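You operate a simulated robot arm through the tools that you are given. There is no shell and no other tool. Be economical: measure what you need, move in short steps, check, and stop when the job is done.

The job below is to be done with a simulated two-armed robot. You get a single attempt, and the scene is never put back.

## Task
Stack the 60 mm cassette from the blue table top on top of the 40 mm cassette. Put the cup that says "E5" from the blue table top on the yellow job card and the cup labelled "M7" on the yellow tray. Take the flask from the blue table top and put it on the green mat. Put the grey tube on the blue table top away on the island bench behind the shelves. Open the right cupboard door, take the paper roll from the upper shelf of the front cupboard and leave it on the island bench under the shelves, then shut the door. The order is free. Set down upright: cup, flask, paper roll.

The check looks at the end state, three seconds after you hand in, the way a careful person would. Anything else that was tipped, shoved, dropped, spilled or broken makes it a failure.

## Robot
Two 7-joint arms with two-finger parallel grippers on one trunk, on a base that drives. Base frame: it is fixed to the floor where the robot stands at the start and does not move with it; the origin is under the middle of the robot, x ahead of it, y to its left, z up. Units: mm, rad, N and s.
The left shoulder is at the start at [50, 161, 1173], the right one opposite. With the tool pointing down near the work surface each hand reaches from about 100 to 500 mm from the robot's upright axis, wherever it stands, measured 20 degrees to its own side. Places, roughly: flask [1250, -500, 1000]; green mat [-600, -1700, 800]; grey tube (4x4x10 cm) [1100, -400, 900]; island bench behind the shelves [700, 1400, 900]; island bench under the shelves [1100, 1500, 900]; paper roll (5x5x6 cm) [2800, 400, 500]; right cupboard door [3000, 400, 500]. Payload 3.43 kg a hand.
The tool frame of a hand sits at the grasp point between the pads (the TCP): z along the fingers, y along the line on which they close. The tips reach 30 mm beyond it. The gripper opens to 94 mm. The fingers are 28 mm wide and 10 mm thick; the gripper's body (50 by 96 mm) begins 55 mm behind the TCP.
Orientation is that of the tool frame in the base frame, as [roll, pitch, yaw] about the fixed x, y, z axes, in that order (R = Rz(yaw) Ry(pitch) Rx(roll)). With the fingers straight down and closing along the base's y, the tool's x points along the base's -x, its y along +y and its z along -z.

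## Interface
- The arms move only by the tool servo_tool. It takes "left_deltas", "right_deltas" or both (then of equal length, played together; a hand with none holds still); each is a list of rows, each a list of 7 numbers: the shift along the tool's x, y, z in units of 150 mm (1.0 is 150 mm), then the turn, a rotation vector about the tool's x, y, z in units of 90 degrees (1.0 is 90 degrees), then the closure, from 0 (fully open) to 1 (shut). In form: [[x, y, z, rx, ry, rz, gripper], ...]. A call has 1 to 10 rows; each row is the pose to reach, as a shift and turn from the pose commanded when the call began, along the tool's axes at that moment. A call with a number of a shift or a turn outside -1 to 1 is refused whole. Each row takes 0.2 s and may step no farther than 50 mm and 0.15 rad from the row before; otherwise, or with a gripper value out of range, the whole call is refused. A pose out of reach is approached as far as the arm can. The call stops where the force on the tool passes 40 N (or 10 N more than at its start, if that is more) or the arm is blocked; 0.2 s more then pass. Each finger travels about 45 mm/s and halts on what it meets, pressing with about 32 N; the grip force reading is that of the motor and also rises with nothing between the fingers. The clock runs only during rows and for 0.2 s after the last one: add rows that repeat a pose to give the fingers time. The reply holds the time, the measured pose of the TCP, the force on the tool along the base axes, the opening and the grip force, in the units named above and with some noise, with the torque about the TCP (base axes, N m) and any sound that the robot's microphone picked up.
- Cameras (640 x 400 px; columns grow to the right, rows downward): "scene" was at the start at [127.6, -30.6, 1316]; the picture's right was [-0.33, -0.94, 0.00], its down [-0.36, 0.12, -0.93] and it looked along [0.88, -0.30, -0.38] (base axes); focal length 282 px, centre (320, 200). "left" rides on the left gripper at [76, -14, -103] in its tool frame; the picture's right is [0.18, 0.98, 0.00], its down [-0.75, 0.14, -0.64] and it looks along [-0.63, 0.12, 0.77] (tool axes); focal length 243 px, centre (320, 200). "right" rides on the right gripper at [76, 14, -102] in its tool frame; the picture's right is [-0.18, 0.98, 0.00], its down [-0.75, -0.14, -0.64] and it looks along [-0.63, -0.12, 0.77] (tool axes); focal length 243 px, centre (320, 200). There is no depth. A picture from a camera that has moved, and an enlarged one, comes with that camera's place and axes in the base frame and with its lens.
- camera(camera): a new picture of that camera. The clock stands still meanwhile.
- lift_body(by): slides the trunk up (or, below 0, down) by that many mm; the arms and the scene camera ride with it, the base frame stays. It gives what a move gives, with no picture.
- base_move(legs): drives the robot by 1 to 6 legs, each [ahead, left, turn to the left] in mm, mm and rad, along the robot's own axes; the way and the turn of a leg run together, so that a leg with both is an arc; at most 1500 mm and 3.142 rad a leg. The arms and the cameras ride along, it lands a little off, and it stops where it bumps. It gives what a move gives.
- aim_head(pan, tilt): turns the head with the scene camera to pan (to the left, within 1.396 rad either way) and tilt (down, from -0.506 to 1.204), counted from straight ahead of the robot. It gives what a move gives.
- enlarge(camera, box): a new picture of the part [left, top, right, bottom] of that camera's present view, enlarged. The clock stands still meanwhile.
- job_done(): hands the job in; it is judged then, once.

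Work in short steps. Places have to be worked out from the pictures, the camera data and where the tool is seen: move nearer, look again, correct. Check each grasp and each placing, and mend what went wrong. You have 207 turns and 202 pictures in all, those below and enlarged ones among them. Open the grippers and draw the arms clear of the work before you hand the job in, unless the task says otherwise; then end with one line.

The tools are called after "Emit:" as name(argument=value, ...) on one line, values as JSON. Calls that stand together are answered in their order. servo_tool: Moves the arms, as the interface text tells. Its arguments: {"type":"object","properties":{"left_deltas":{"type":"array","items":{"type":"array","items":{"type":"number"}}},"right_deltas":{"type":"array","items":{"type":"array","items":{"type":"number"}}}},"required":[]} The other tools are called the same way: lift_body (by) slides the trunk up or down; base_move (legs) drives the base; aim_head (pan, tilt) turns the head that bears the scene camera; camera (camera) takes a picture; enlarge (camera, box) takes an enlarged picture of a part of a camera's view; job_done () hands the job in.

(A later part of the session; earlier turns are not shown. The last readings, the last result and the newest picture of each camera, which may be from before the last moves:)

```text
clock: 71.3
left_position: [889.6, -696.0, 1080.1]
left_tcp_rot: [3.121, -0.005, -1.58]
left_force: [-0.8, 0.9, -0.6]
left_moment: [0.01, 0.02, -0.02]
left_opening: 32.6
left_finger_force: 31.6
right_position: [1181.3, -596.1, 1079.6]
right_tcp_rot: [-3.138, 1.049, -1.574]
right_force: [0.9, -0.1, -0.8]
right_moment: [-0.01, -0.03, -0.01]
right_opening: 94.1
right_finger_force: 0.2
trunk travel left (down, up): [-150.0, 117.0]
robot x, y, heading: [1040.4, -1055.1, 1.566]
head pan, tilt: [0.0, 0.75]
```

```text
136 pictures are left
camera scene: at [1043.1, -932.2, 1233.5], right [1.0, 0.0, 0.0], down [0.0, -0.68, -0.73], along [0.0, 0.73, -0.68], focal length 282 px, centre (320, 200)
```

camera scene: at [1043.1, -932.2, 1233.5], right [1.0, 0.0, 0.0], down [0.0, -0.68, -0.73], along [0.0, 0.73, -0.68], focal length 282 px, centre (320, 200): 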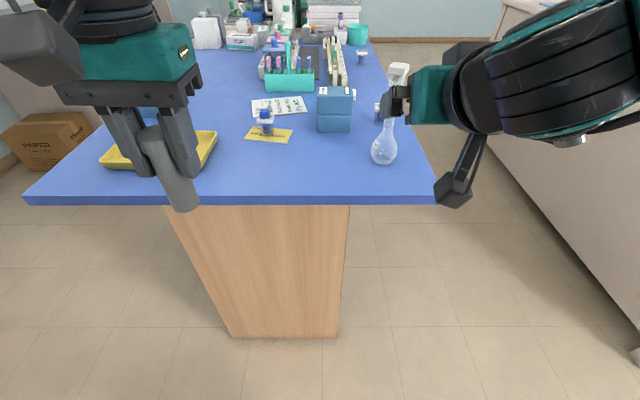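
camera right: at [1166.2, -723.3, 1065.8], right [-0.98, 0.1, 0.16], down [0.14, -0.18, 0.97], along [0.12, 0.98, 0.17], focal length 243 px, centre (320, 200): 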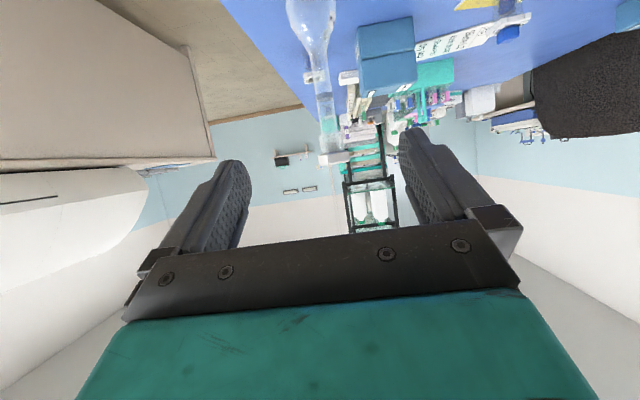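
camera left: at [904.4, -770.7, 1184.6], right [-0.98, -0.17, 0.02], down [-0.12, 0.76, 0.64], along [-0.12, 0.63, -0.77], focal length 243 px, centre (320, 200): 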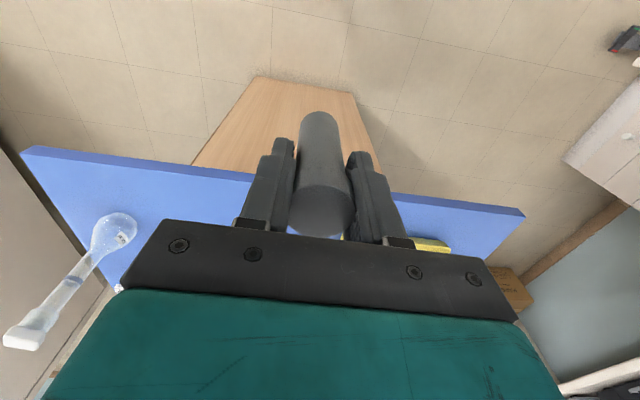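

Neck at x≈1178, between the fingers. I advance along the finger axis most of the way.

Emit:
servo_tool(right_deltas=[[0, 0.01, 0.2, 0, 0, 0, 0], [0, 0.02, 0.4, 0, 0, 0, 0], [0.0, 0.02, 0.6, 0, 0, 0, 0], [0.0, 0.02, 0.8, 0, 0, 0, 0], [0.0, 0.02, 0.8, 0, 0, 0, 0]])

Emit:
camera(camera="right")

Emit:
enlarge(camera="scene", box=[330, 40, 490, 180])

```text
clock: 72.5
left_position: [888.9, -695.5, 1081.1]
left_tcp_rot: [3.123, -0.001, -1.584]
left_force: [0.6, -0.3, 0.5]
left_moment: [0.05, -0.04, -0.01]
left_opening: 32.4
left_finger_force: 31.6
right_position: [1178.5, -495.1, 1020.3]
right_tcp_rot: [-3.138, 1.052, -1.572]
right_force: [-1.0, -0.3, 0.7]
right_moment: [0.01, -0.01, 0.02]
right_opening: 94.1
right_finger_force: 0.0
trunk travel left (down, up): [-150.0, 117.0]
robot x, y, heading: [1043.3, -1056.0, 1.568]
head pan, tilt: [0.0, 0.75]
```

```text
135 pictures are left
camera right: at [1163.0, -620.9, 1005.7], right [-0.98, 0.1, 0.16], down [0.14, -0.18, 0.97], along [0.12, 0.98, 0.17], focal length 243 px, centre (320, 200)
```

right: 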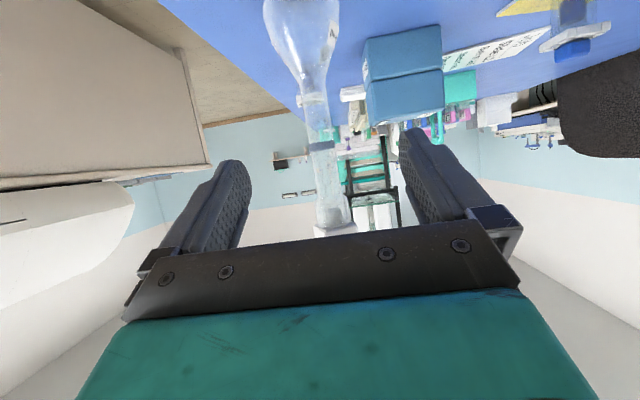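

```text
2.86 times, centred on (410, 110) of scene
camera zoom: at [1043.0, -932.7, 1233.5], right [1.0, 0.0, 0.0], down [0.0, -0.68, -0.73], along [0.0, 0.73, -0.68], focal length 806 px, centre (63, 457)
```

zoom: 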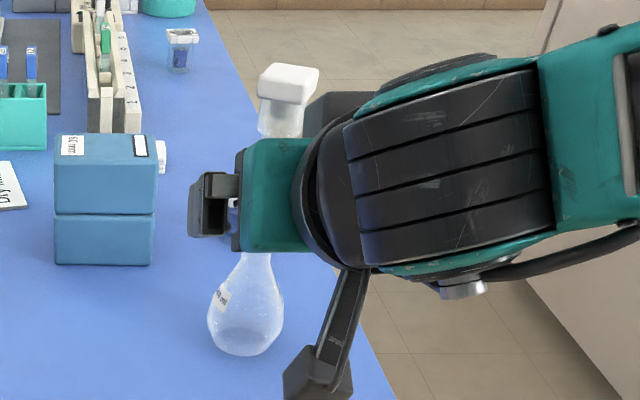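

Aligned. I go the last 68 mm in, then close on the neck.

Emit:
servo_tool(right_deltas=[[0, 0, 0.15, 0, 0, 0, 0], [0, 0, 0.3, 0, 0, 0, 0], [0, 0, 0.45, 0, 0, 0, 0], [0, 0, 0.45, 0, 0, 0, 0]])

Emit:
camera(camera="right")

```text
clock: 73.5
left_position: [889.5, -695.4, 1080.8]
left_tcp_rot: [3.124, -0.002, -1.582]
left_force: [0.3, -0.2, 0.3]
left_moment: [0.03, 0.0, 0.02]
left_opening: 32.2
left_finger_force: 32.3
right_position: [1200.8, -446.6, 999.5]
right_tcp_rot: [-3.14, 1.051, -1.573]
right_force: [-0.3, 0.4, -0.3]
right_moment: [-0.01, 0.0, -0.02]
right_opening: 94.2
right_finger_force: 0.0
right hand out of reach, approached as far as the arm can: row 2, 3, 4
trunk travel left (down, up): [-150.0, 117.0]
robot x, y, heading: [1042.9, -1054.7, 1.571]
head pan, tilt: [0.0, 0.75]
```

```text
133 pictures are left
camera right: at [1184.6, -573.8, 984.8], right [-0.98, 0.09, 0.16], down [0.14, -0.18, 0.97], along [0.12, 0.98, 0.17], focal length 243 px, centre (320, 200)
```

right: 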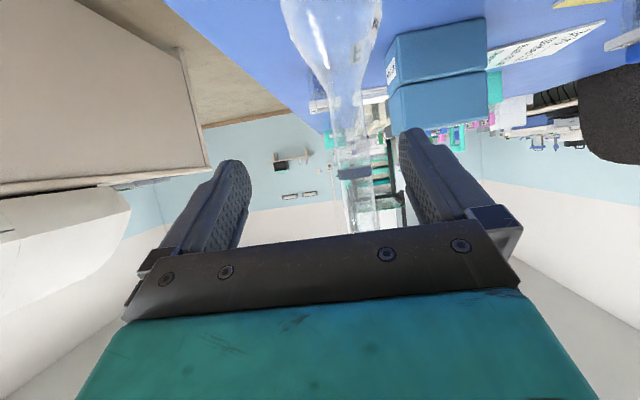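

The arm ran out of range 20 mm to the right, so I shift the base 22 mm left and 8 mm ahead to centre the neck.

Emit:
base_move(legs=[[8, 22, 0]])

Emit:
camera(camera="right")

```text
clock: 74.3
left_position: [867.6, -687.1, 1078.7]
left_tcp_rot: [3.123, -0.004, -1.584]
left_force: [-0.9, -0.2, 0.1]
left_moment: [0.02, -0.03, -0.01]
left_opening: 32.5
left_finger_force: 32.1
right_position: [1179.3, -439.0, 1000.4]
right_tcp_rot: [-3.138, 1.049, -1.572]
right_force: [-0.2, -0.5, 0.1]
right_moment: [0.02, -0.01, -0.01]
right_opening: 94.0
right_finger_force: 0.0
trunk travel left (down, up): [-150.0, 117.0]
robot x, y, heading: [1021.9, -1050.2, 1.567]
head pan, tilt: [0.0, 0.75]
```

```text
132 pictures are left
camera right: at [1162.6, -565.7, 984.8], right [-0.98, 0.1, 0.16], down [0.14, -0.18, 0.97], along [0.12, 0.98, 0.17], focal length 243 px, centre (320, 200)
```

right: 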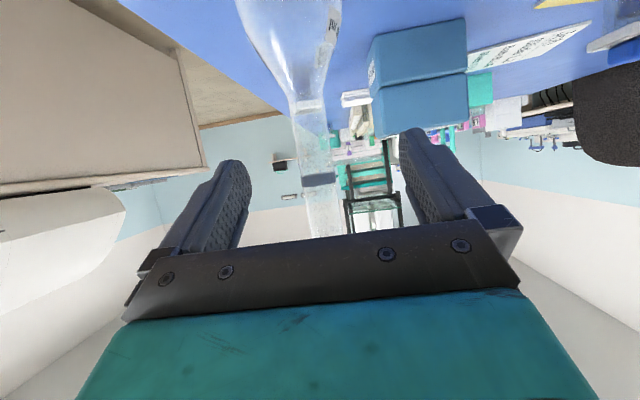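

Centred. I close on the neck.

Emit:
servo_tool(right_deltas=[[0, 0, 0, 0, 0, 0, 0.3], [0, 0, 0, 0, 0, 0, 0.6], [0, 0, 0, 0, 0, 0, 0.9], [0, 0, 0, 0, 0, 0, 0.9], [0, 0, 0, 0, 0, 0, 0.9], [0, 0, 0, 0, 0, 0, 0.9]])

Emit:
camera(camera="right")

```text
clock: 75.8
left_position: [868.0, -687.4, 1079.6]
left_tcp_rot: [3.123, -0.003, -1.583]
left_force: [-0.3, -0.5, 0.0]
left_moment: [0.02, 0.03, 0.01]
left_opening: 32.6
left_finger_force: 31.7
right_position: [1178.3, -438.5, 999.2]
right_tcp_rot: [-3.139, 1.049, -1.573]
right_force: [1.1, -0.6, 0.4]
right_moment: [0.01, 0.01, -0.01]
right_opening: 17.5
right_finger_force: 32.1
trunk travel left (down, up): [-150.0, 117.0]
robot x, y, heading: [1019.4, -1042.0, 1.568]
head pan, tilt: [0.0, 0.75]
heard: snap
```

```text
131 pictures are left
camera right: at [1163.1, -565.9, 984.6], right [-0.98, 0.1, 0.16], down [0.14, -0.18, 0.97], along [0.12, 0.98, 0.17], focal length 243 px, centre (320, 200)
```

right: 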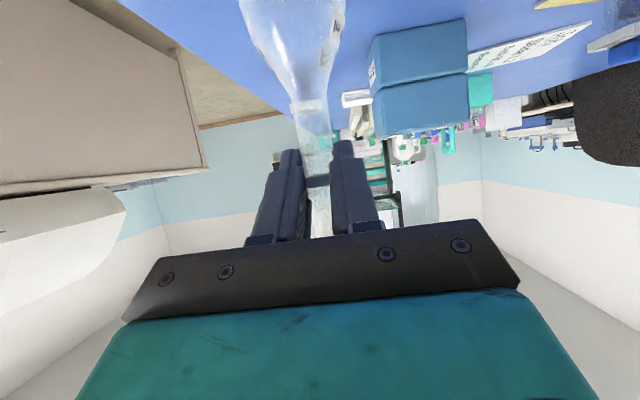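

A "snap" was heard. I look closely at the flask.

Emit:
enlarge(camera="right", box=[220, 0, 420, 250])

Emit:
enlarge(camera="scene", box=[330, 40, 490, 180])

```text
1.60 times, centred on (320, 125) of right
camera zoom: at [1163.1, -565.9, 984.6], right [-0.98, 0.1, 0.16], down [0.14, -0.18, 0.97], along [0.12, 0.98, 0.17], focal length 388 px, centre (320, 320)
```

zoom: 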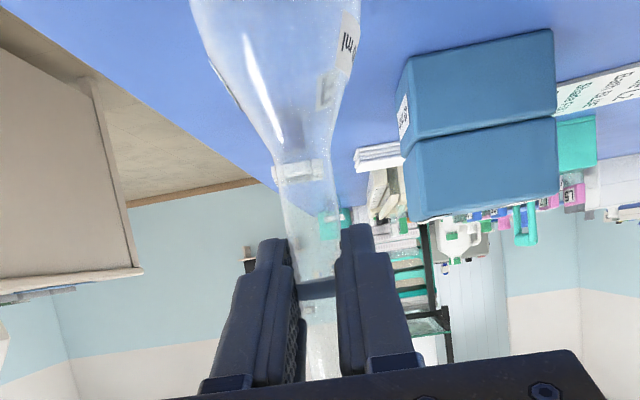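

```text
2.86 times, centred on (410, 110) of scene
camera zoom: at [1021.4, -924.4, 1233.5], right [1.0, 0.0, 0.0], down [0.0, -0.68, -0.73], along [0.0, 0.73, -0.68], focal length 806 px, centre (63, 457)
```

zoom: 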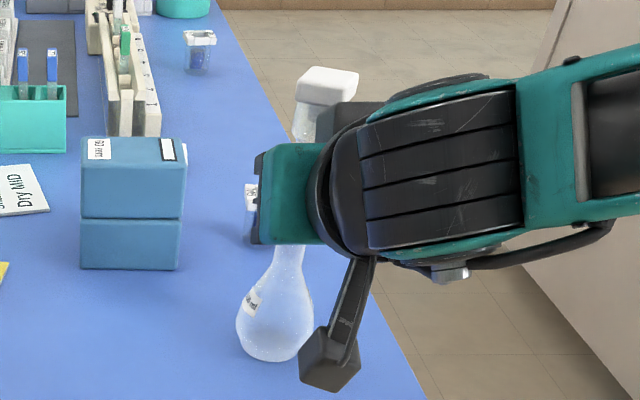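

No visible damage. I lift slightly with the trunk to see whether the flask comes up whole.

Emit:
lift_body(by=40)

Emit:
camera(camera="right")

Emit:
camera(camera="scene")

```text
clock: 76.6
left_position: [867.7, -688.2, 1122.6]
left_tcp_rot: [3.122, -0.005, -1.583]
left_force: [-0.6, 0.3, -0.3]
left_moment: [-0.02, 0.0, 0.02]
left_opening: 32.4
left_finger_force: 31.9
right_position: [1178.7, -438.5, 1038.9]
right_tcp_rot: [-3.141, 1.049, -1.573]
right_force: [0.7, -0.1, -0.4]
right_moment: [-0.03, 0.02, -0.04]
right_opening: 18.9
right_finger_force: 32.0
trunk travel left (down, up): [-190.0, 77.0]
robot x, y, heading: [1020.8, -1046.7, 1.571]
head pan, tilt: [0.0, 0.75]
```

```text
128 pictures are left
camera right: at [1163.1, -565.7, 1024.7], right [-0.98, 0.1, 0.16], down [0.14, -0.18, 0.97], along [0.12, 0.98, 0.17], focal length 243 px, centre (320, 200)
```

right: 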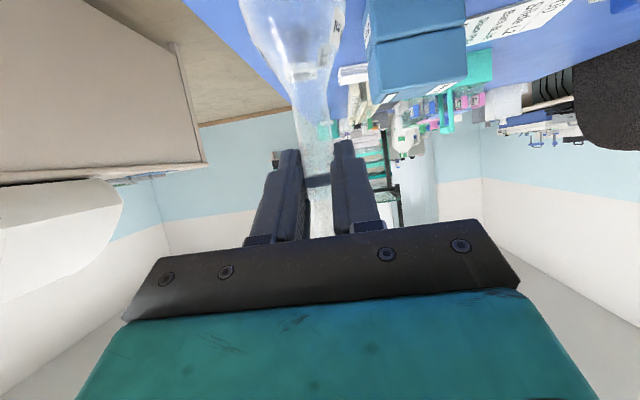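

```text
127 pictures are left
camera scene: at [1021.4, -924.2, 1273.5], right [1.0, 0.0, 0.0], down [0.0, -0.68, -0.73], along [0.0, 0.73, -0.68], focal length 282 px, centre (320, 200)
```

scene: 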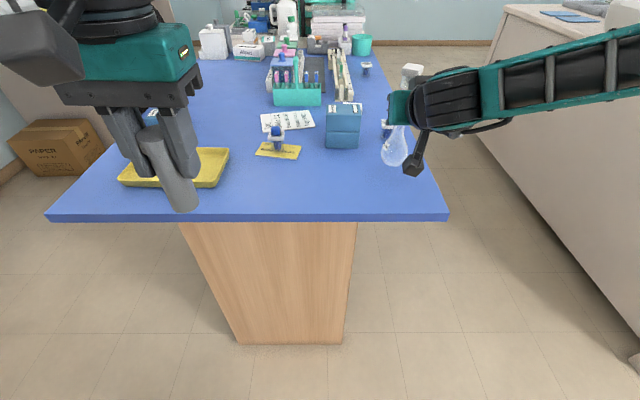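

The flask lifts whole. I back off, turn left to face -x and move toward the desk with the green mat, then look.

Emit:
lift_body(by=40)

Emit:
base_move(legs=[[-420, 0, 0], [0, 0, 1.571], [350, 330, 0]])

Emit:
aim_head(pan=0.0, tilt=0.45)

Emit:
camera(camera="scene")

```text
clock: 77.4
left_position: [867.3, -688.4, 1161.2]
left_tcp_rot: [3.123, -0.004, -1.583]
left_force: [0.2, -0.2, 0.0]
left_moment: [0.02, 0.0, -0.01]
left_opening: 32.2
left_finger_force: 32.0
right_position: [1178.8, -438.3, 1079.7]
right_tcp_rot: [-3.139, 1.047, -1.572]
right_force: [0.0, 0.4, -0.9]
right_moment: [0.0, 0.0, 0.01]
right_opening: 18.8
right_finger_force: 32.1
trunk travel left (down, up): [-230.0, 37.0]
robot x, y, heading: [1019.0, -1046.1, 1.567]
head pan, tilt: [0.0, 0.75]
```

```text
clock: 86.3
left_position: [331.7, -1970.9, 1160.4]
left_tcp_rot: [3.123, -0.005, 0.015]
left_force: [-0.1, -0.1, -1.5]
left_moment: [0.03, -0.03, 0.0]
left_opening: 32.2
left_finger_force: 31.9
right_position: [75.1, -1666.9, 1079.3]
right_tcp_rot: [-3.139, 1.05, 0.027]
right_force: [0.0, -0.3, -0.7]
right_moment: [0.01, 0.02, -0.01]
right_opening: 18.9
right_finger_force: 31.7
trunk travel left (down, up): [-230.0, 37.0]
robot x, y, heading: [690.1, -1808.2, -3.111]
head pan, tilt: [0.0, 0.75]
```

```text
clock: 87.1
left_position: [331.7, -1970.9, 1160.6]
left_tcp_rot: [3.123, -0.003, 0.016]
left_force: [-0.1, -0.5, -0.2]
left_moment: [0.02, 0.0, 0.01]
left_opening: 32.1
left_finger_force: 31.7
right_position: [74.6, -1666.9, 1079.3]
right_tcp_rot: [-3.139, 1.051, 0.024]
right_force: [0.1, 0.0, -0.6]
right_moment: [-0.02, 0.0, -0.01]
right_opening: 18.7
right_finger_force: 31.9
trunk travel left (down, up): [-230.0, 37.0]
robot x, y, heading: [688.3, -1809.5, -3.119]
head pan, tilt: [0.0, 0.45]
```

```text
126 pictures are left
camera scene: at [554.7, -1810.6, 1339.9], right [-0.02, 1.0, 0.0], down [0.44, 0.01, -0.9], along [-0.9, -0.02, -0.44], focal length 282 px, centre (320, 200)
```

scene: 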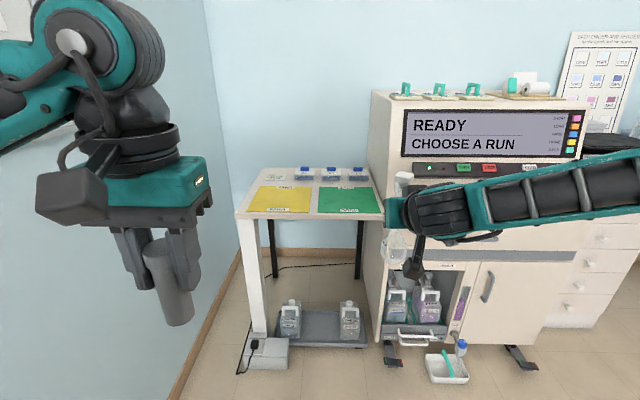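

The green mat lies at about (-593,-1714, 780) on a small table, with the tall machine just to its right. I look at my right arm's elbow to check clearance to the machine.

Emit:
aim_head(pan=-0.9, tilt=0.3)

Emit:
camera(camera="scene")

```text
clock: 88.3
left_position: [331.2, -1970.4, 1161.6]
left_tcp_rot: [3.122, -0.002, 0.016]
left_force: [-0.2, -0.6, -0.3]
left_moment: [0.02, -0.05, -0.01]
left_opening: 32.1
left_finger_force: 32.0
right_position: [76.2, -1666.4, 1078.9]
right_tcp_rot: [-3.138, 1.05, 0.027]
right_force: [0.7, -1.0, -0.8]
right_moment: [-0.02, 0.01, 0.02]
right_opening: 18.6
right_finger_force: 32.2
trunk travel left (down, up): [-230.0, 37.0]
robot x, y, heading: [684.2, -1807.0, -3.122]
head pan, tilt: [-0.901, 0.3]
```

```text
125 pictures are left
camera scene: at [586.8, -1736.6, 1353.9], right [0.77, 0.64, 0.0], down [0.19, -0.23, -0.96], along [-0.61, 0.73, -0.3], focal length 282 px, centre (320, 200)
```

scene: 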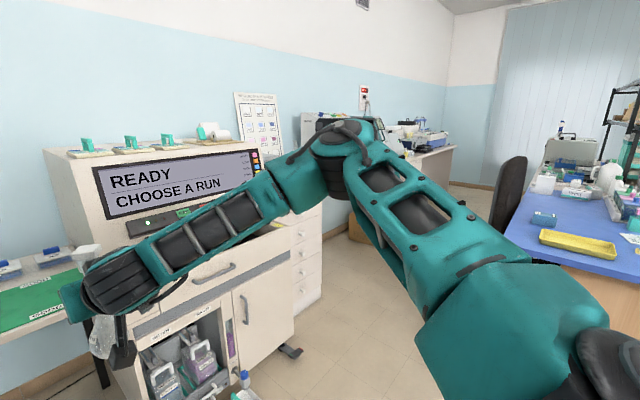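

The elbow sticks out toward the machine, so I'll approach turned right by about 0.26 rad, keeping the elbow clear. First turn and partial approach.

Emit:
base_move(legs=[[0, 0, -0.26], [250, 379, 0]])

Emit:
aim_head(pan=-0.1, tilt=0.6)

Emit:
camera(camera="scene")

Emit:
camera(camera="right")

```text
clock: 92.0
left_position: [-13.0, -2147.3, 1165.0]
left_tcp_rot: [3.098, -0.001, -0.292]
left_force: [-0.6, 0.2, -0.2]
left_moment: [0.02, 0.01, -0.01]
left_opening: 32.2
left_finger_force: 32.0
right_position: [-185.4, -1797.4, 1079.7]
right_tcp_rot: [3.104, 1.051, -0.278]
right_force: [0.3, 0.8, -1.1]
right_moment: [0.0, 0.0, 0.03]
right_opening: 18.7
right_finger_force: 31.5
trunk travel left (down, up): [-230.0, 37.0]
robot x, y, heading: [360.4, -2112.9, 2.9]
head pan, tilt: [-0.901, 0.3]
stopped in leg 2: the robot was blocked; the commanded pose is now the measured one
```

```text
clock: 93.1
left_position: [-13.2, -2147.4, 1164.4]
left_tcp_rot: [3.095, 0.001, -0.29]
left_force: [0.0, -0.1, 0.1]
left_moment: [-0.04, 0.0, 0.02]
left_opening: 32.1
left_finger_force: 31.9
right_position: [-187.4, -1798.8, 1078.4]
right_tcp_rot: [3.099, 1.053, -0.279]
right_force: [0.4, 0.0, -1.0]
right_moment: [0.0, 0.0, 0.0]
right_opening: 19.0
right_finger_force: 31.5
trunk travel left (down, up): [-230.0, 37.0]
robot x, y, heading: [359.4, -2113.9, 2.9]
head pan, tilt: [-0.099, 0.6]
```

```text
124 pictures are left
camera scene: at [245.5, -2052.2, 1326.6], right [0.33, 0.94, -0.02], down [0.53, -0.21, -0.83], along [-0.78, 0.27, -0.56], focal length 282 px, centre (320, 200)
```

scene: 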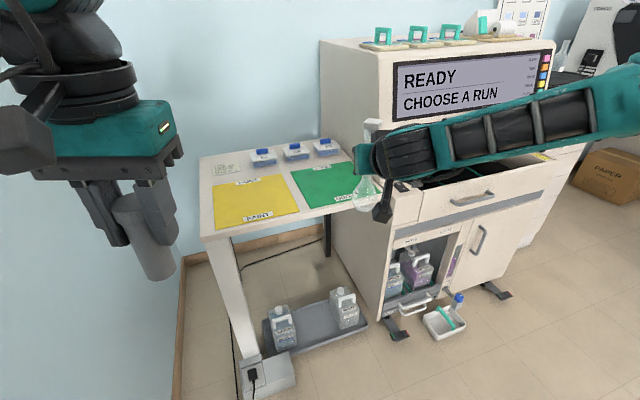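

```text
123 pictures are left
camera right: at [-69.1, -1843.4, 1063.5], right [-0.32, -0.93, 0.18], down [0.22, 0.11, 0.97], along [-0.92, 0.35, 0.17], focal length 243 px, centre (320, 200)
```

right: 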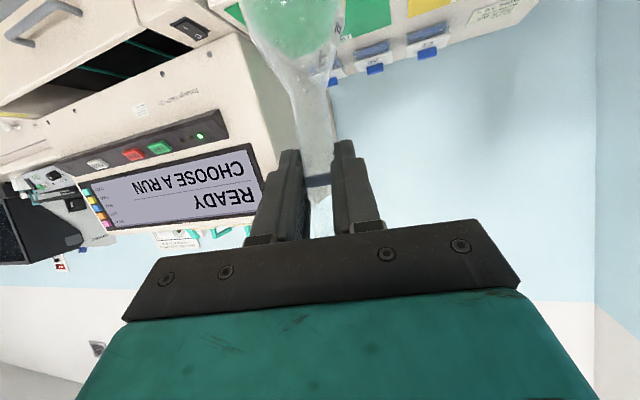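

I'm against the wall (slightly tilted). I ease off to the right and re-measure.

Emit:
base_move(legs=[[60, -70, 0]])

Emit:
camera(camera="scene")

```text
clock: 94.2
left_position: [-63.9, -2083.0, 1159.5]
left_tcp_rot: [3.119, -0.007, -0.28]
left_force: [0.4, 1.1, -0.3]
left_moment: [-0.03, -0.02, -0.01]
left_opening: 32.1
left_finger_force: 31.9
right_position: [-236.4, -1731.4, 1078.8]
right_tcp_rot: [-3.141, 1.048, -0.241]
right_force: [0.0, 0.1, -1.4]
right_moment: [0.0, -0.02, -0.02]
right_opening: 18.9
right_finger_force: 32.4
trunk travel left (down, up): [-230.0, 37.0]
robot x, y, heading: [316.8, -2028.1, 2.899]
head pan, tilt: [-0.099, 0.6]
```

```text
122 pictures are left
camera scene: at [194.2, -1988.9, 1326.3], right [0.33, 0.94, 0.0], down [0.53, -0.19, -0.82], along [-0.78, 0.28, -0.57], focal length 282 px, centre (320, 200)
```

scene: 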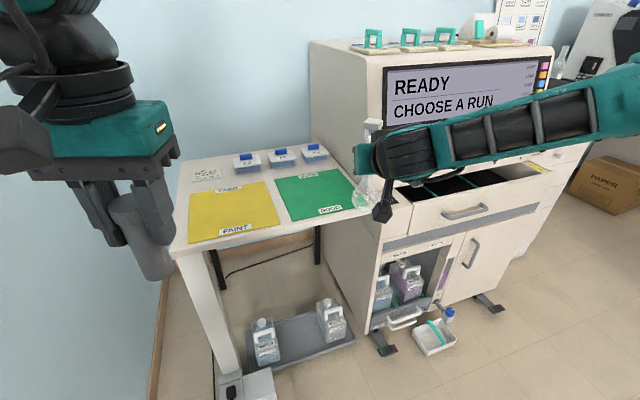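

Mat spans x -470…-722, y -1841…-1620. I drive so the flask is above (-545,-1740).

Emit:
base_move(legs=[[283, 80, 0]])

Emit:
camera(camera="scene")

Emit:
camera(camera="right")

```text
clock: 96.2
left_position: [-356.9, -2095.6, 1159.9]
left_tcp_rot: [3.119, -0.005, -0.276]
left_force: [-0.9, 0.5, -0.7]
left_moment: [0.02, -0.02, 0.02]
left_opening: 31.9
left_finger_force: 32.0
right_position: [-528.6, -1743.3, 1079.2]
right_tcp_rot: [-3.139, 1.049, -0.239]
right_force: [-0.2, 0.2, -0.5]
right_moment: [0.0, -0.01, -0.01]
right_opening: 18.7
right_finger_force: 32.3
trunk travel left (down, up): [-230.0, 37.0]
robot x, y, heading: [24.3, -2040.9, 2.903]
head pan, tilt: [-0.099, 0.6]
```

```text
121 pictures are left
camera scene: at [-98.2, -2000.8, 1326.3], right [0.33, 0.94, 0.0], down [0.53, -0.19, -0.82], along [-0.78, 0.27, -0.57], focal length 282 px, centre (320, 200)
```

scene: 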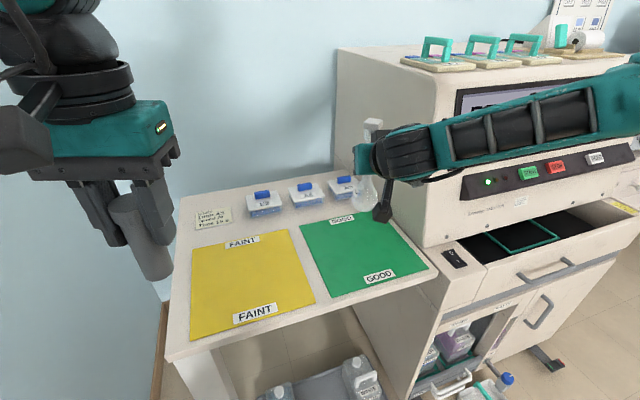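

```text
120 pictures are left
camera right: at [-410.7, -1787.5, 1064.5], right [-0.32, -0.93, 0.16], down [0.21, 0.09, 0.97], along [-0.92, 0.35, 0.17], focal length 243 px, centre (320, 200)
```

right: 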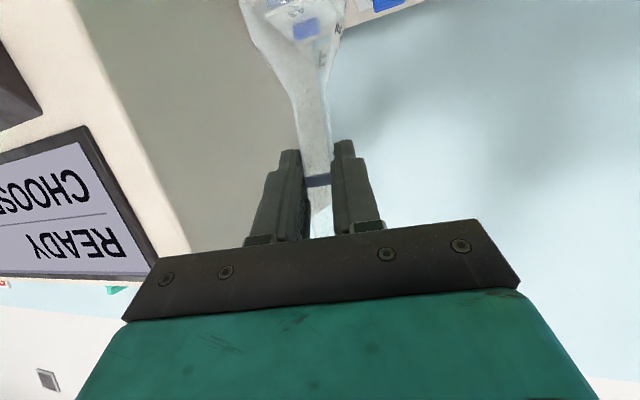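

Flask is over the mat. I lower the trunk in steps, watching the forearm's clearance to the machine.

Emit:
lift_body(by=-80)

Emit:
aim_head(pan=-0.6, tilt=0.6)

Emit:
camera(camera="scene")

```text
clock: 97.4
left_position: [-356.6, -2095.8, 1081.1]
left_tcp_rot: [3.12, -0.004, -0.278]
left_force: [-0.8, 0.0, 0.8]
left_moment: [0.03, 0.02, 0.01]
left_opening: 32.1
left_finger_force: 32.3
right_position: [-528.8, -1743.3, 999.5]
right_tcp_rot: [3.14, 1.05, -0.239]
right_force: [-0.3, -0.7, -0.3]
right_moment: [0.02, -0.02, 0.0]
right_opening: 18.5
right_finger_force: 32.1
trunk travel left (down, up): [-150.0, 117.0]
robot x, y, heading: [27.9, -2041.7, 2.9]
head pan, tilt: [-0.099, 0.6]
```

```text
clock: 98.3
left_position: [-355.9, -2096.2, 1080.5]
left_tcp_rot: [3.119, -0.006, -0.28]
left_force: [-0.3, 0.1, -0.3]
left_moment: [0.02, -0.01, -0.01]
left_opening: 32.1
left_finger_force: 31.6
right_position: [-528.5, -1744.6, 999.7]
right_tcp_rot: [3.141, 1.049, -0.238]
right_force: [-0.2, 0.2, -0.5]
right_moment: [0.0, 0.0, 0.0]
right_opening: 18.5
right_finger_force: 32.1
trunk travel left (down, up): [-150.0, 117.0]
robot x, y, heading: [23.2, -2040.0, 2.904]
head pan, tilt: [-0.6, 0.6]
```

```text
119 pictures are left
camera scene: at [-73.3, -1964.4, 1246.4], right [0.74, 0.67, 0.0], down [0.38, -0.42, -0.83], along [-0.55, 0.61, -0.56], focal length 282 px, centre (320, 200)
```

scene: 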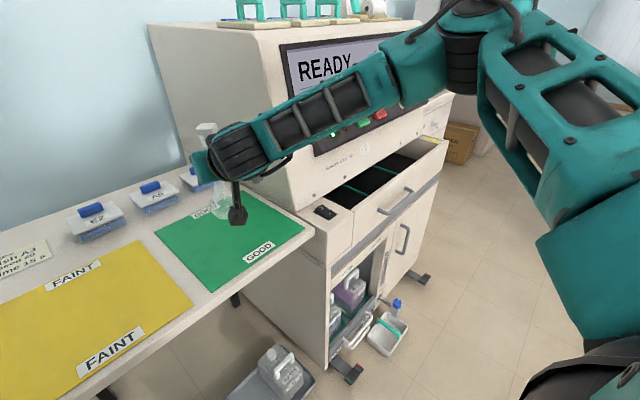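

Forearm stays clear in front of the machine. I lower further.

Emit:
lift_body(by=-75)

Emit:
camera(camera="scene")

```text
clock: 99.5
left_position: [-356.4, -2094.8, 1005.8]
left_tcp_rot: [3.118, -0.005, -0.278]
left_force: [-0.3, -0.4, -0.9]
left_moment: [0.0, 0.01, -0.01]
left_opening: 32.1
left_finger_force: 31.8
right_position: [-528.8, -1743.3, 923.8]
right_tcp_rot: [-3.141, 1.051, -0.24]
right_force: [0.4, 0.8, -1.6]
right_moment: [-0.03, 0.0, 0.0]
right_opening: 18.7
right_finger_force: 31.6
trunk travel left (down, up): [-75.0, 192.0]
robot x, y, heading: [26.1, -2043.1, 2.902]
head pan, tilt: [-0.6, 0.6]
```

```text
118 pictures are left
camera scene: at [-73.1, -1964.4, 1171.4], right [0.74, 0.67, 0.0], down [0.38, -0.42, -0.83], along [-0.55, 0.61, -0.56], focal length 282 px, centre (320, 200)
```

scene: 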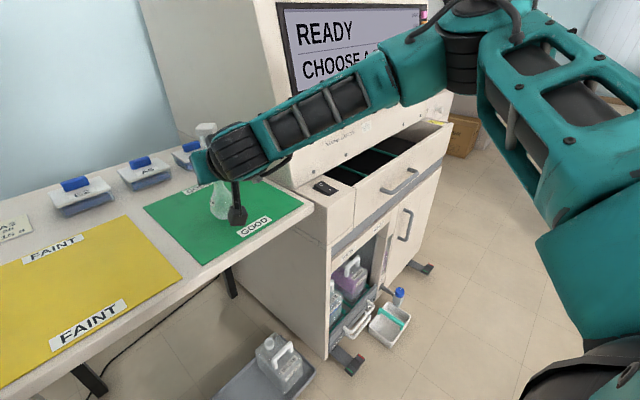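

About 20 mm to go. I lower in small steps watching force.

Emit:
lift_body(by=-12)

Emit:
enlarge(camera="scene", box=[140, 100, 320, 270])

```text
clock: 100.0
left_position: [-356.6, -2095.0, 993.8]
left_tcp_rot: [3.12, -0.007, -0.278]
left_force: [-0.1, -0.6, -1.0]
left_moment: [0.03, -0.01, -0.01]
left_opening: 32.6
left_finger_force: 32.1
right_position: [-528.9, -1743.9, 911.3]
right_tcp_rot: [-3.141, 1.05, -0.24]
right_force: [0.5, 0.8, -0.9]
right_moment: [0.0, -0.01, 0.0]
right_opening: 18.5
right_finger_force: 31.7
trunk travel left (down, up): [-63.0, 204.0]
robot x, y, heading: [24.4, -2042.9, 2.904]
head pan, tilt: [-0.6, 0.6]
```

```text
2.35 times, centred on (230, 185) of scene
camera zoom: at [-73.3, -1964.3, 1159.3], right [0.74, 0.67, 0.0], down [0.38, -0.42, -0.82], along [-0.55, 0.61, -0.57], focal length 664 px, centre (532, 235)
```

zoom: 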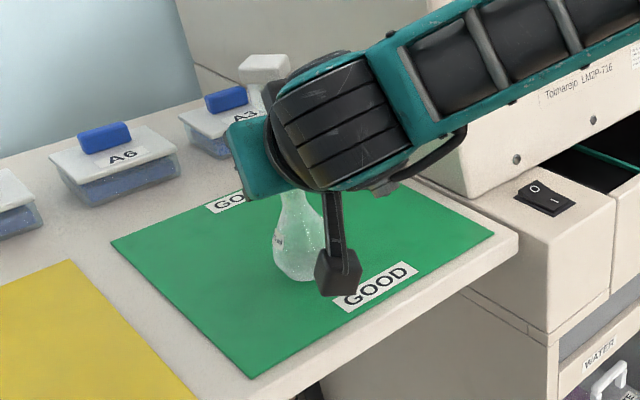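

Emit:
lift_body(by=-6)

Emit:
enlarge(camera="scene", box=[140, 100, 320, 270])

```text
clock: 100.6
left_position: [-354.8, -2095.4, 989.2]
left_tcp_rot: [3.121, -0.003, -0.277]
left_force: [-0.2, 0.9, 0.1]
left_moment: [-0.04, 0.02, -0.01]
left_opening: 32.2
left_finger_force: 32.1
right_position: [-528.4, -1745.2, 911.4]
right_tcp_rot: [-3.14, 1.062, -0.242]
right_force: [4.7, 0.6, 19.7]
right_moment: [0.09, -0.32, -0.03]
right_opening: 19.0
right_finger_force: 32.1
trunk travel left (down, up): [-57.0, 210.0]
robot x, y, heading: [21.6, -2038.2, 2.901]
head pan, tilt: [-0.6, 0.6]
```

```text
2.35 times, centred on (230, 185) of scene
camera zoom: at [-71.2, -1965.1, 1154.0], right [0.74, 0.67, 0.0], down [0.38, -0.42, -0.83], along [-0.55, 0.61, -0.56], focal length 664 px, centre (532, 235)
```

zoom: 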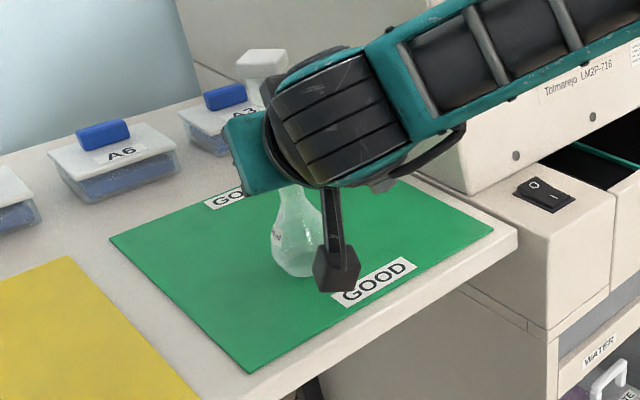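

Contact on the mat. I relieve 3 mm, open the fingers, and retreat along the finger axis.

Emit:
lift_body(by=4)

Emit:
servo_tool(right_deltas=[[0, 0, 0, 0, 0, 0, 0.6], [0, 0, 0, 0, 0, 0, 0.3], [0, 0, 0, 0, 0, 0, 0], [0, 0, 0, 0, 0, 0, 0], [0, 0, 0, 0, 0, 0, 0], [0, 0, -0.2, 0, 0, 0, 0], [0, 0, -0.5, 0, 0, 0, 0], [0, 0, -0.8, 0, 0, 0, 0]])

Emit:
camera(camera="right")

Emit:
camera(camera="scene")

```text
clock: 101.1
left_position: [-356.6, -2095.8, 992.6]
left_tcp_rot: [3.119, -0.004, -0.279]
left_force: [0.2, 0.2, 0.2]
left_moment: [0.0, 0.01, 0.0]
left_opening: 32.1
left_finger_force: 32.4
right_position: [-530.0, -1743.5, 912.4]
right_tcp_rot: [-3.139, 1.054, -0.239]
right_force: [-4.3, 1.0, 12.9]
right_moment: [0.17, 1.03, -0.01]
right_opening: 18.9
right_finger_force: 31.5
trunk travel left (down, up): [-61.0, 206.0]
robot x, y, heading: [28.4, -2040.7, 2.904]
head pan, tilt: [-0.6, 0.6]
```

```text
clock: 102.9
left_position: [-356.4, -2095.7, 991.4]
left_tcp_rot: [3.118, -0.005, -0.277]
left_force: [-0.1, -0.5, -0.4]
left_moment: [-0.04, 0.01, 0.0]
left_opening: 32.2
left_finger_force: 32.0
right_position: [-425.6, -1767.5, 968.1]
right_tcp_rot: [-3.142, 1.049, -0.24]
right_force: [1.0, 0.0, 0.0]
right_moment: [-0.01, 0.01, 0.01]
right_opening: 94.0
right_finger_force: 0.0
trunk travel left (down, up): [-61.0, 206.0]
robot x, y, heading: [25.9, -2038.4, 2.905]
head pan, tilt: [-0.6, 0.6]
```

```text
115 pictures are left
camera right: at [-307.5, -1811.4, 954.1], right [-0.32, -0.93, 0.16], down [0.21, 0.09, 0.97], along [-0.92, 0.35, 0.17], focal length 243 px, centre (320, 200)
```

right: 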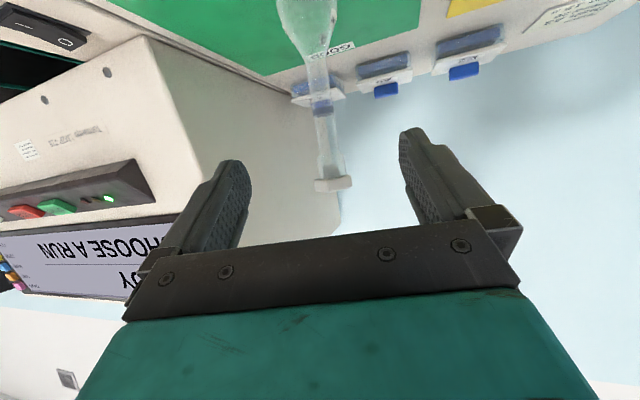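

```text
114 pictures are left
camera scene: at [-72.9, -1964.5, 1157.4], right [0.74, 0.67, 0.0], down [0.38, -0.42, -0.83], along [-0.55, 0.61, -0.56], focal length 282 px, centre (320, 200)
```

scene: 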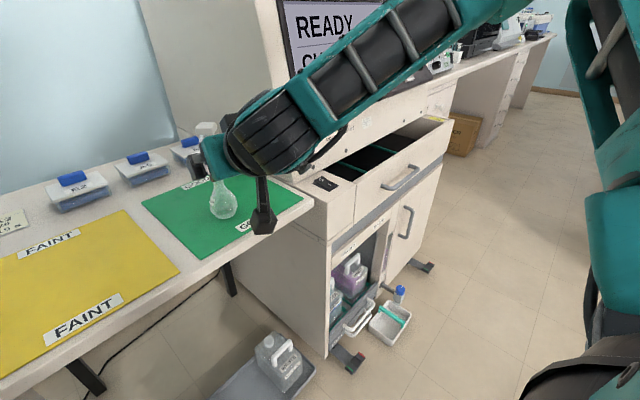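

The flask stands upright on the green mat. I raise the trunk and back away, then turn to face +y.

Emit:
lift_body(by=150)

Emit:
base_move(legs=[[-500, -150, 0], [0, 0, -1.33]])

Emit:
servo_tool(right_deltas=[[0.0, 0, 0, 0, 0.09, 0, 0], [0, 0, -0.1, 0, 0.18, 0, 0], [0, -0.1, -0.2, 0, 0.27, 0, 0], [0, -0.2, -0.3, 0, 0.36, 0, 0], [0, -0.3, -0.4, 0, 0.45, 0, 0], [0, -0.4, -0.5, 0, 0.54, 0, 0], [0, -0.5, -0.5, 0, 0.63, 0, 0], [0, -0.5, -0.5, 0, 0.667, 0, 0]])

Emit:
aim_head(pan=0, tilt=0.5)

Emit:
camera(camera="scene")

```text
clock: 104.7
left_position: [-356.4, -2094.1, 1141.7]
left_tcp_rot: [3.121, -0.006, -0.277]
left_force: [0.1, 0.1, 0.0]
left_moment: [-0.01, -0.01, -0.01]
left_opening: 32.0
left_finger_force: 31.9
right_position: [-427.9, -1767.8, 1118.4]
right_tcp_rot: [-3.141, 1.048, -0.239]
right_force: [0.0, 0.1, -0.4]
right_moment: [0.0, -0.03, 0.02]
right_opening: 93.9
right_finger_force: 0.0
trunk travel left (down, up): [-211.0, 56.0]
robot x, y, heading: [26.3, -2041.5, 2.908]
head pan, tilt: [-0.6, 0.6]
```

```text
clock: 111.0
left_position: [402.9, -1657.4, 1141.2]
left_tcp_rot: [3.119, -0.005, -1.607]
left_force: [0.1, -0.3, -0.4]
left_moment: [0.01, -0.01, -0.02]
left_opening: 32.2
left_finger_force: 31.6
right_position: [705.0, -1509.4, 1118.1]
right_tcp_rot: [-3.14, 1.049, -1.569]
right_force: [-1.2, 0.4, -0.7]
right_moment: [0.0, -0.01, 0.01]
right_opening: 94.0
right_finger_force: 0.1
trunk travel left (down, up): [-211.0, 56.0]
robot x, y, heading: [550.3, -2012.3, 1.576]
head pan, tilt: [-0.6, 0.6]
```

```text
clock: 112.8
left_position: [401.6, -1657.6, 1140.2]
left_tcp_rot: [3.119, -0.006, -1.608]
left_force: [-0.7, 0.3, -0.1]
left_moment: [0.0, 0.02, -0.04]
left_opening: 32.1
left_finger_force: 32.0
right_position: [780.3, -1575.5, 1155.5]
right_tcp_rot: [-3.141, -0.001, -1.569]
right_force: [1.0, -0.4, 0.1]
right_moment: [0.02, 0.02, 0.01]
right_opening: 93.9
right_finger_force: 0.1
trunk travel left (down, up): [-211.0, 56.0]
robot x, y, heading: [548.5, -2012.7, 1.574]
head pan, tilt: [-0.6, 0.6]
```

```text
clock: 113.8
left_position: [401.5, -1656.4, 1141.4]
left_tcp_rot: [3.119, -0.006, -1.61]
left_force: [-0.6, 0.1, -0.1]
left_moment: [0.02, -0.02, 0.02]
left_opening: 32.2
left_finger_force: 31.6
right_position: [781.0, -1576.0, 1154.6]
right_tcp_rot: [3.141, 0.002, -1.571]
right_force: [-0.2, -0.2, 0.2]
right_moment: [0.01, 0.02, 0.01]
right_opening: 94.0
right_finger_force: 0.1
trunk travel left (down, up): [-211.0, 56.0]
robot x, y, heading: [544.8, -2015.8, 1.569]
head pan, tilt: [0.0, 0.499]
```

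```text
113 pictures are left
camera scene: at [547.9, -1882.3, 1316.5], right [1.0, 0.0, 0.0], down [0.0, -0.48, -0.88], along [0.0, 0.88, -0.48], focal length 282 px, centre (320, 200)
```

scene: 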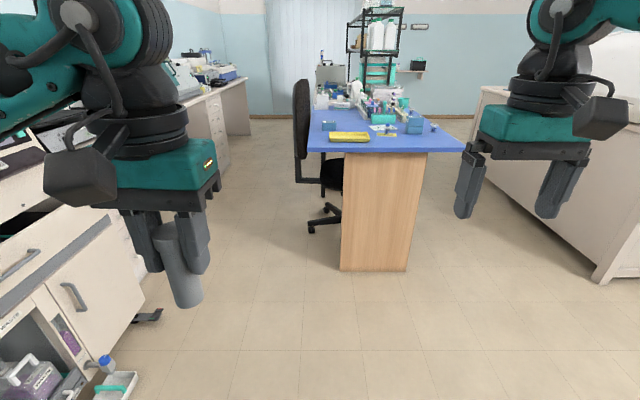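

The corridor left of the chair is open. I drive along it toward the island.

Emit:
base_move(legs=[[500, 400, 0], [600, 80, 0], [500, 100, 0], [1000, 0, 0]])

Emit:
aim_head(pan=-0.7, tilt=0.4)

Emit:
camera(camera="scene")

```text
clock: 127.8
left_position: [-199.3, 934.8, 1141.5]
left_tcp_rot: [3.119, -0.006, -1.6]
left_force: [0.0, 0.3, 0.1]
left_moment: [-0.03, 0.02, -0.02]
left_opening: 32.4
left_finger_force: 31.9
right_position: [177.4, 1018.6, 1155.9]
right_tcp_rot: [3.141, 0.001, -1.561]
right_force: [0.3, -0.8, -0.1]
right_moment: [-0.01, 0.01, -0.02]
right_opening: 94.0
right_finger_force: 0.1
trunk travel left (down, up): [-211.0, 56.0]
robot x, y, heading: [-46.7, 578.5, 1.578]
head pan, tilt: [0.0, 0.499]
```

```text
clock: 128.8
left_position: [-199.2, 933.6, 1141.2]
left_tcp_rot: [3.12, -0.005, -1.599]
left_force: [-0.2, -0.3, -0.6]
left_moment: [-0.03, 0.03, -0.04]
left_opening: 32.1
left_finger_force: 31.5
right_position: [178.0, 1019.0, 1155.1]
right_tcp_rot: [3.141, 0.002, -1.562]
right_force: [-0.4, -0.6, -0.2]
right_moment: [0.02, 0.0, -0.01]
right_opening: 93.9
right_finger_force: 0.1
trunk travel left (down, up): [-211.0, 56.0]
robot x, y, heading: [-54.9, 582.4, 1.587]
head pan, tilt: [-0.7, 0.4]
```

```text
112 pictures are left
camera scene: at [7.5, 689.6, 1325.6], right [0.77, -0.64, 0.0], down [-0.25, -0.3, -0.92], along [0.59, 0.71, -0.39], focal length 282 px, centre (320, 200)
```

scene: 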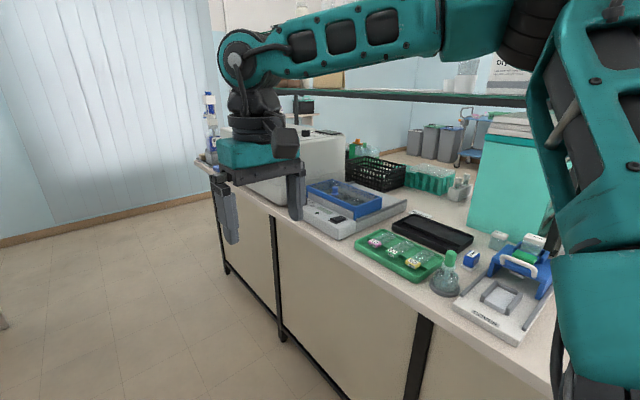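

The bench front edge is near x≈480 with many things on it. I drive on and turn to face it.

Emit:
base_move(legs=[[800, 0, 0], [0, 0, -1.58]])

Emit:
aim_head(pan=0, tilt=0.5)

Emit:
camera(camera="scene")

```text
clock: 137.0
left_position: [302.9, 1514.4, 1141.1]
left_tcp_rot: [3.121, -0.005, 3.08]
left_force: [-0.4, 0.0, -0.1]
left_moment: [-0.02, 0.02, -0.02]
left_opening: 32.2
left_finger_force: 31.8
right_position: [374.9, 1135.5, 1155.1]
right_tcp_rot: [3.141, 0.0, 3.12]
right_force: [0.3, -0.6, -0.1]
right_moment: [-0.01, -0.03, -0.01]
right_opening: 94.0
right_finger_force: 0.0
trunk travel left (down, up): [-211.0, 56.0]
robot x, y, heading: [-56.2, 1378.8, -0.02]
head pan, tilt: [-0.7, 0.4]
```

```text
clock: 138.1
left_position: [303.1, 1514.5, 1141.8]
left_tcp_rot: [3.119, -0.004, 3.079]
left_force: [-0.4, 0.6, -0.6]
left_moment: [0.02, -0.03, 0.03]
left_opening: 32.2
left_finger_force: 32.6
right_position: [374.4, 1135.6, 1155.3]
right_tcp_rot: [-3.141, 0.003, 3.118]
right_force: [0.4, -0.5, -0.1]
right_moment: [-0.01, 0.03, 0.01]
right_opening: 94.1
right_finger_force: 0.1
trunk travel left (down, up): [-211.0, 56.0]
robot x, y, heading: [-58.1, 1374.8, -0.026]
head pan, tilt: [0.0, 0.499]
```

```text
111 pictures are left
camera scene: at [73.6, 1374.7, 1316.5], right [-0.02, -1.0, 0.0], down [-0.48, 0.01, -0.88], along [0.88, -0.02, -0.48], focal length 282 px, centre (320, 200)
```

scene: 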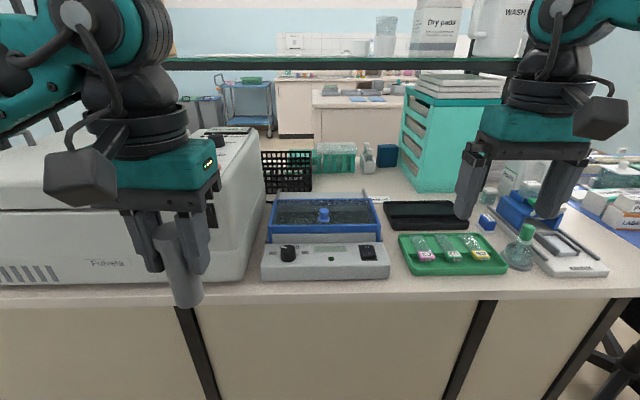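

I look closer for a free spot on the near strip of the bench.

Emit:
enlarge(camera="scene", box=[250, 150, 640, 310])

Emit:
aim_head(pan=0.6, tilt=0.5)

Emit:
camera(camera="scene")

Emit:
aim_head(pan=-0.7, tilt=0.5)

Emit:
camera(camera="scene")

```text
1.64 times, centred on (445, 230) of scene
camera zoom: at [73.6, 1374.7, 1316.5], right [-0.02, -1.0, 0.0], down [-0.48, 0.01, -0.88], along [0.88, -0.02, -0.48], focal length 463 px, centre (115, 151)
```

zoom: 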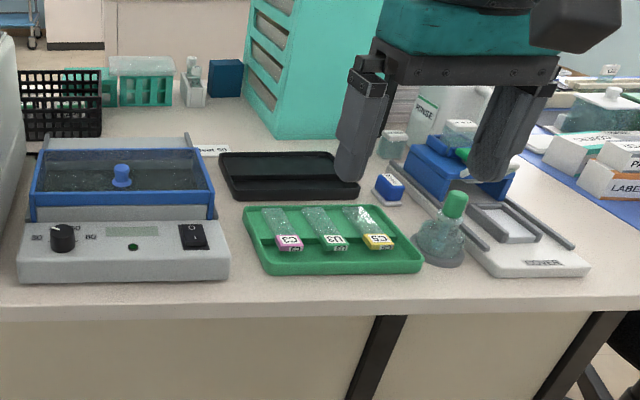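

```text
clock: 139.1
left_position: [303.1, 1515.0, 1141.0]
left_tcp_rot: [3.12, -0.004, 3.08]
left_force: [-0.5, 0.5, -0.3]
left_moment: [-0.01, 0.03, 0.03]
left_opening: 31.8
left_finger_force: 32.2
right_position: [374.6, 1136.2, 1155.6]
right_tcp_rot: [3.141, 0.001, 3.118]
right_force: [0.0, -0.5, 0.1]
right_moment: [0.04, -0.01, 0.05]
right_opening: 94.0
right_finger_force: 0.1
trunk travel left (down, up): [-211.0, 56.0]
robot x, y, heading: [-54.7, 1374.5, -0.026]
head pan, tilt: [0.6, 0.499]
```

```text
109 pictures are left
camera scene: at [58.9, 1426.5, 1316.5], right [0.55, -0.84, 0.0], down [-0.4, -0.26, -0.88], along [0.74, 0.48, -0.48], focal length 282 px, centre (320, 200)
```

scene: 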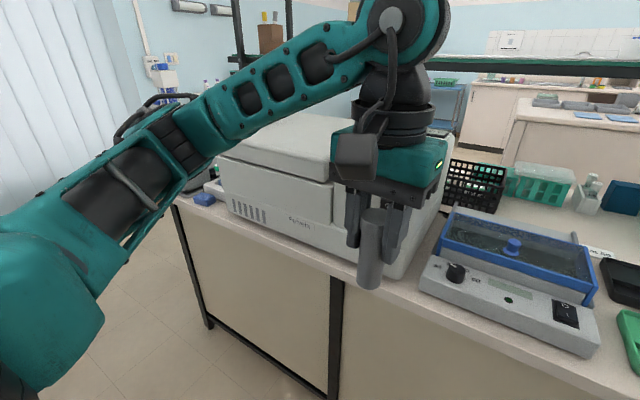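

```text
clock: 140.6
left_position: [303.3, 1514.1, 1141.2]
left_tcp_rot: [3.118, -0.005, 3.081]
left_force: [-0.7, -0.4, 0.3]
left_moment: [0.0, -0.01, -0.02]
left_opening: 32.1
left_finger_force: 32.3
right_position: [375.7, 1136.8, 1155.2]
right_tcp_rot: [-3.14, 0.004, 3.119]
right_force: [-0.5, 0.1, 0.4]
right_moment: [-0.01, 0.0, 0.01]
right_opening: 94.1
right_finger_force: 0.0
trunk travel left (down, up): [-211.0, 56.0]
robot x, y, heading: [-56.0, 1378.7, -0.019]
head pan, tilt: [-0.7, 0.499]
```

```text
108 pictures are left
camera scene: at [50.9, 1316.8, 1316.5], right [-0.66, -0.75, 0.0], down [-0.36, 0.32, -0.88], along [0.66, -0.58, -0.48], focal length 282 px, centre (320, 200)
```

scene: 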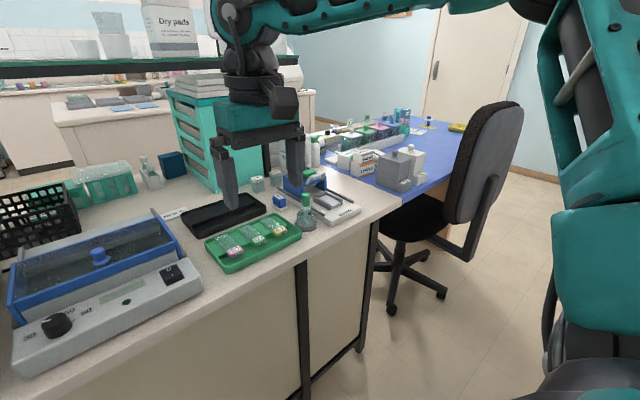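

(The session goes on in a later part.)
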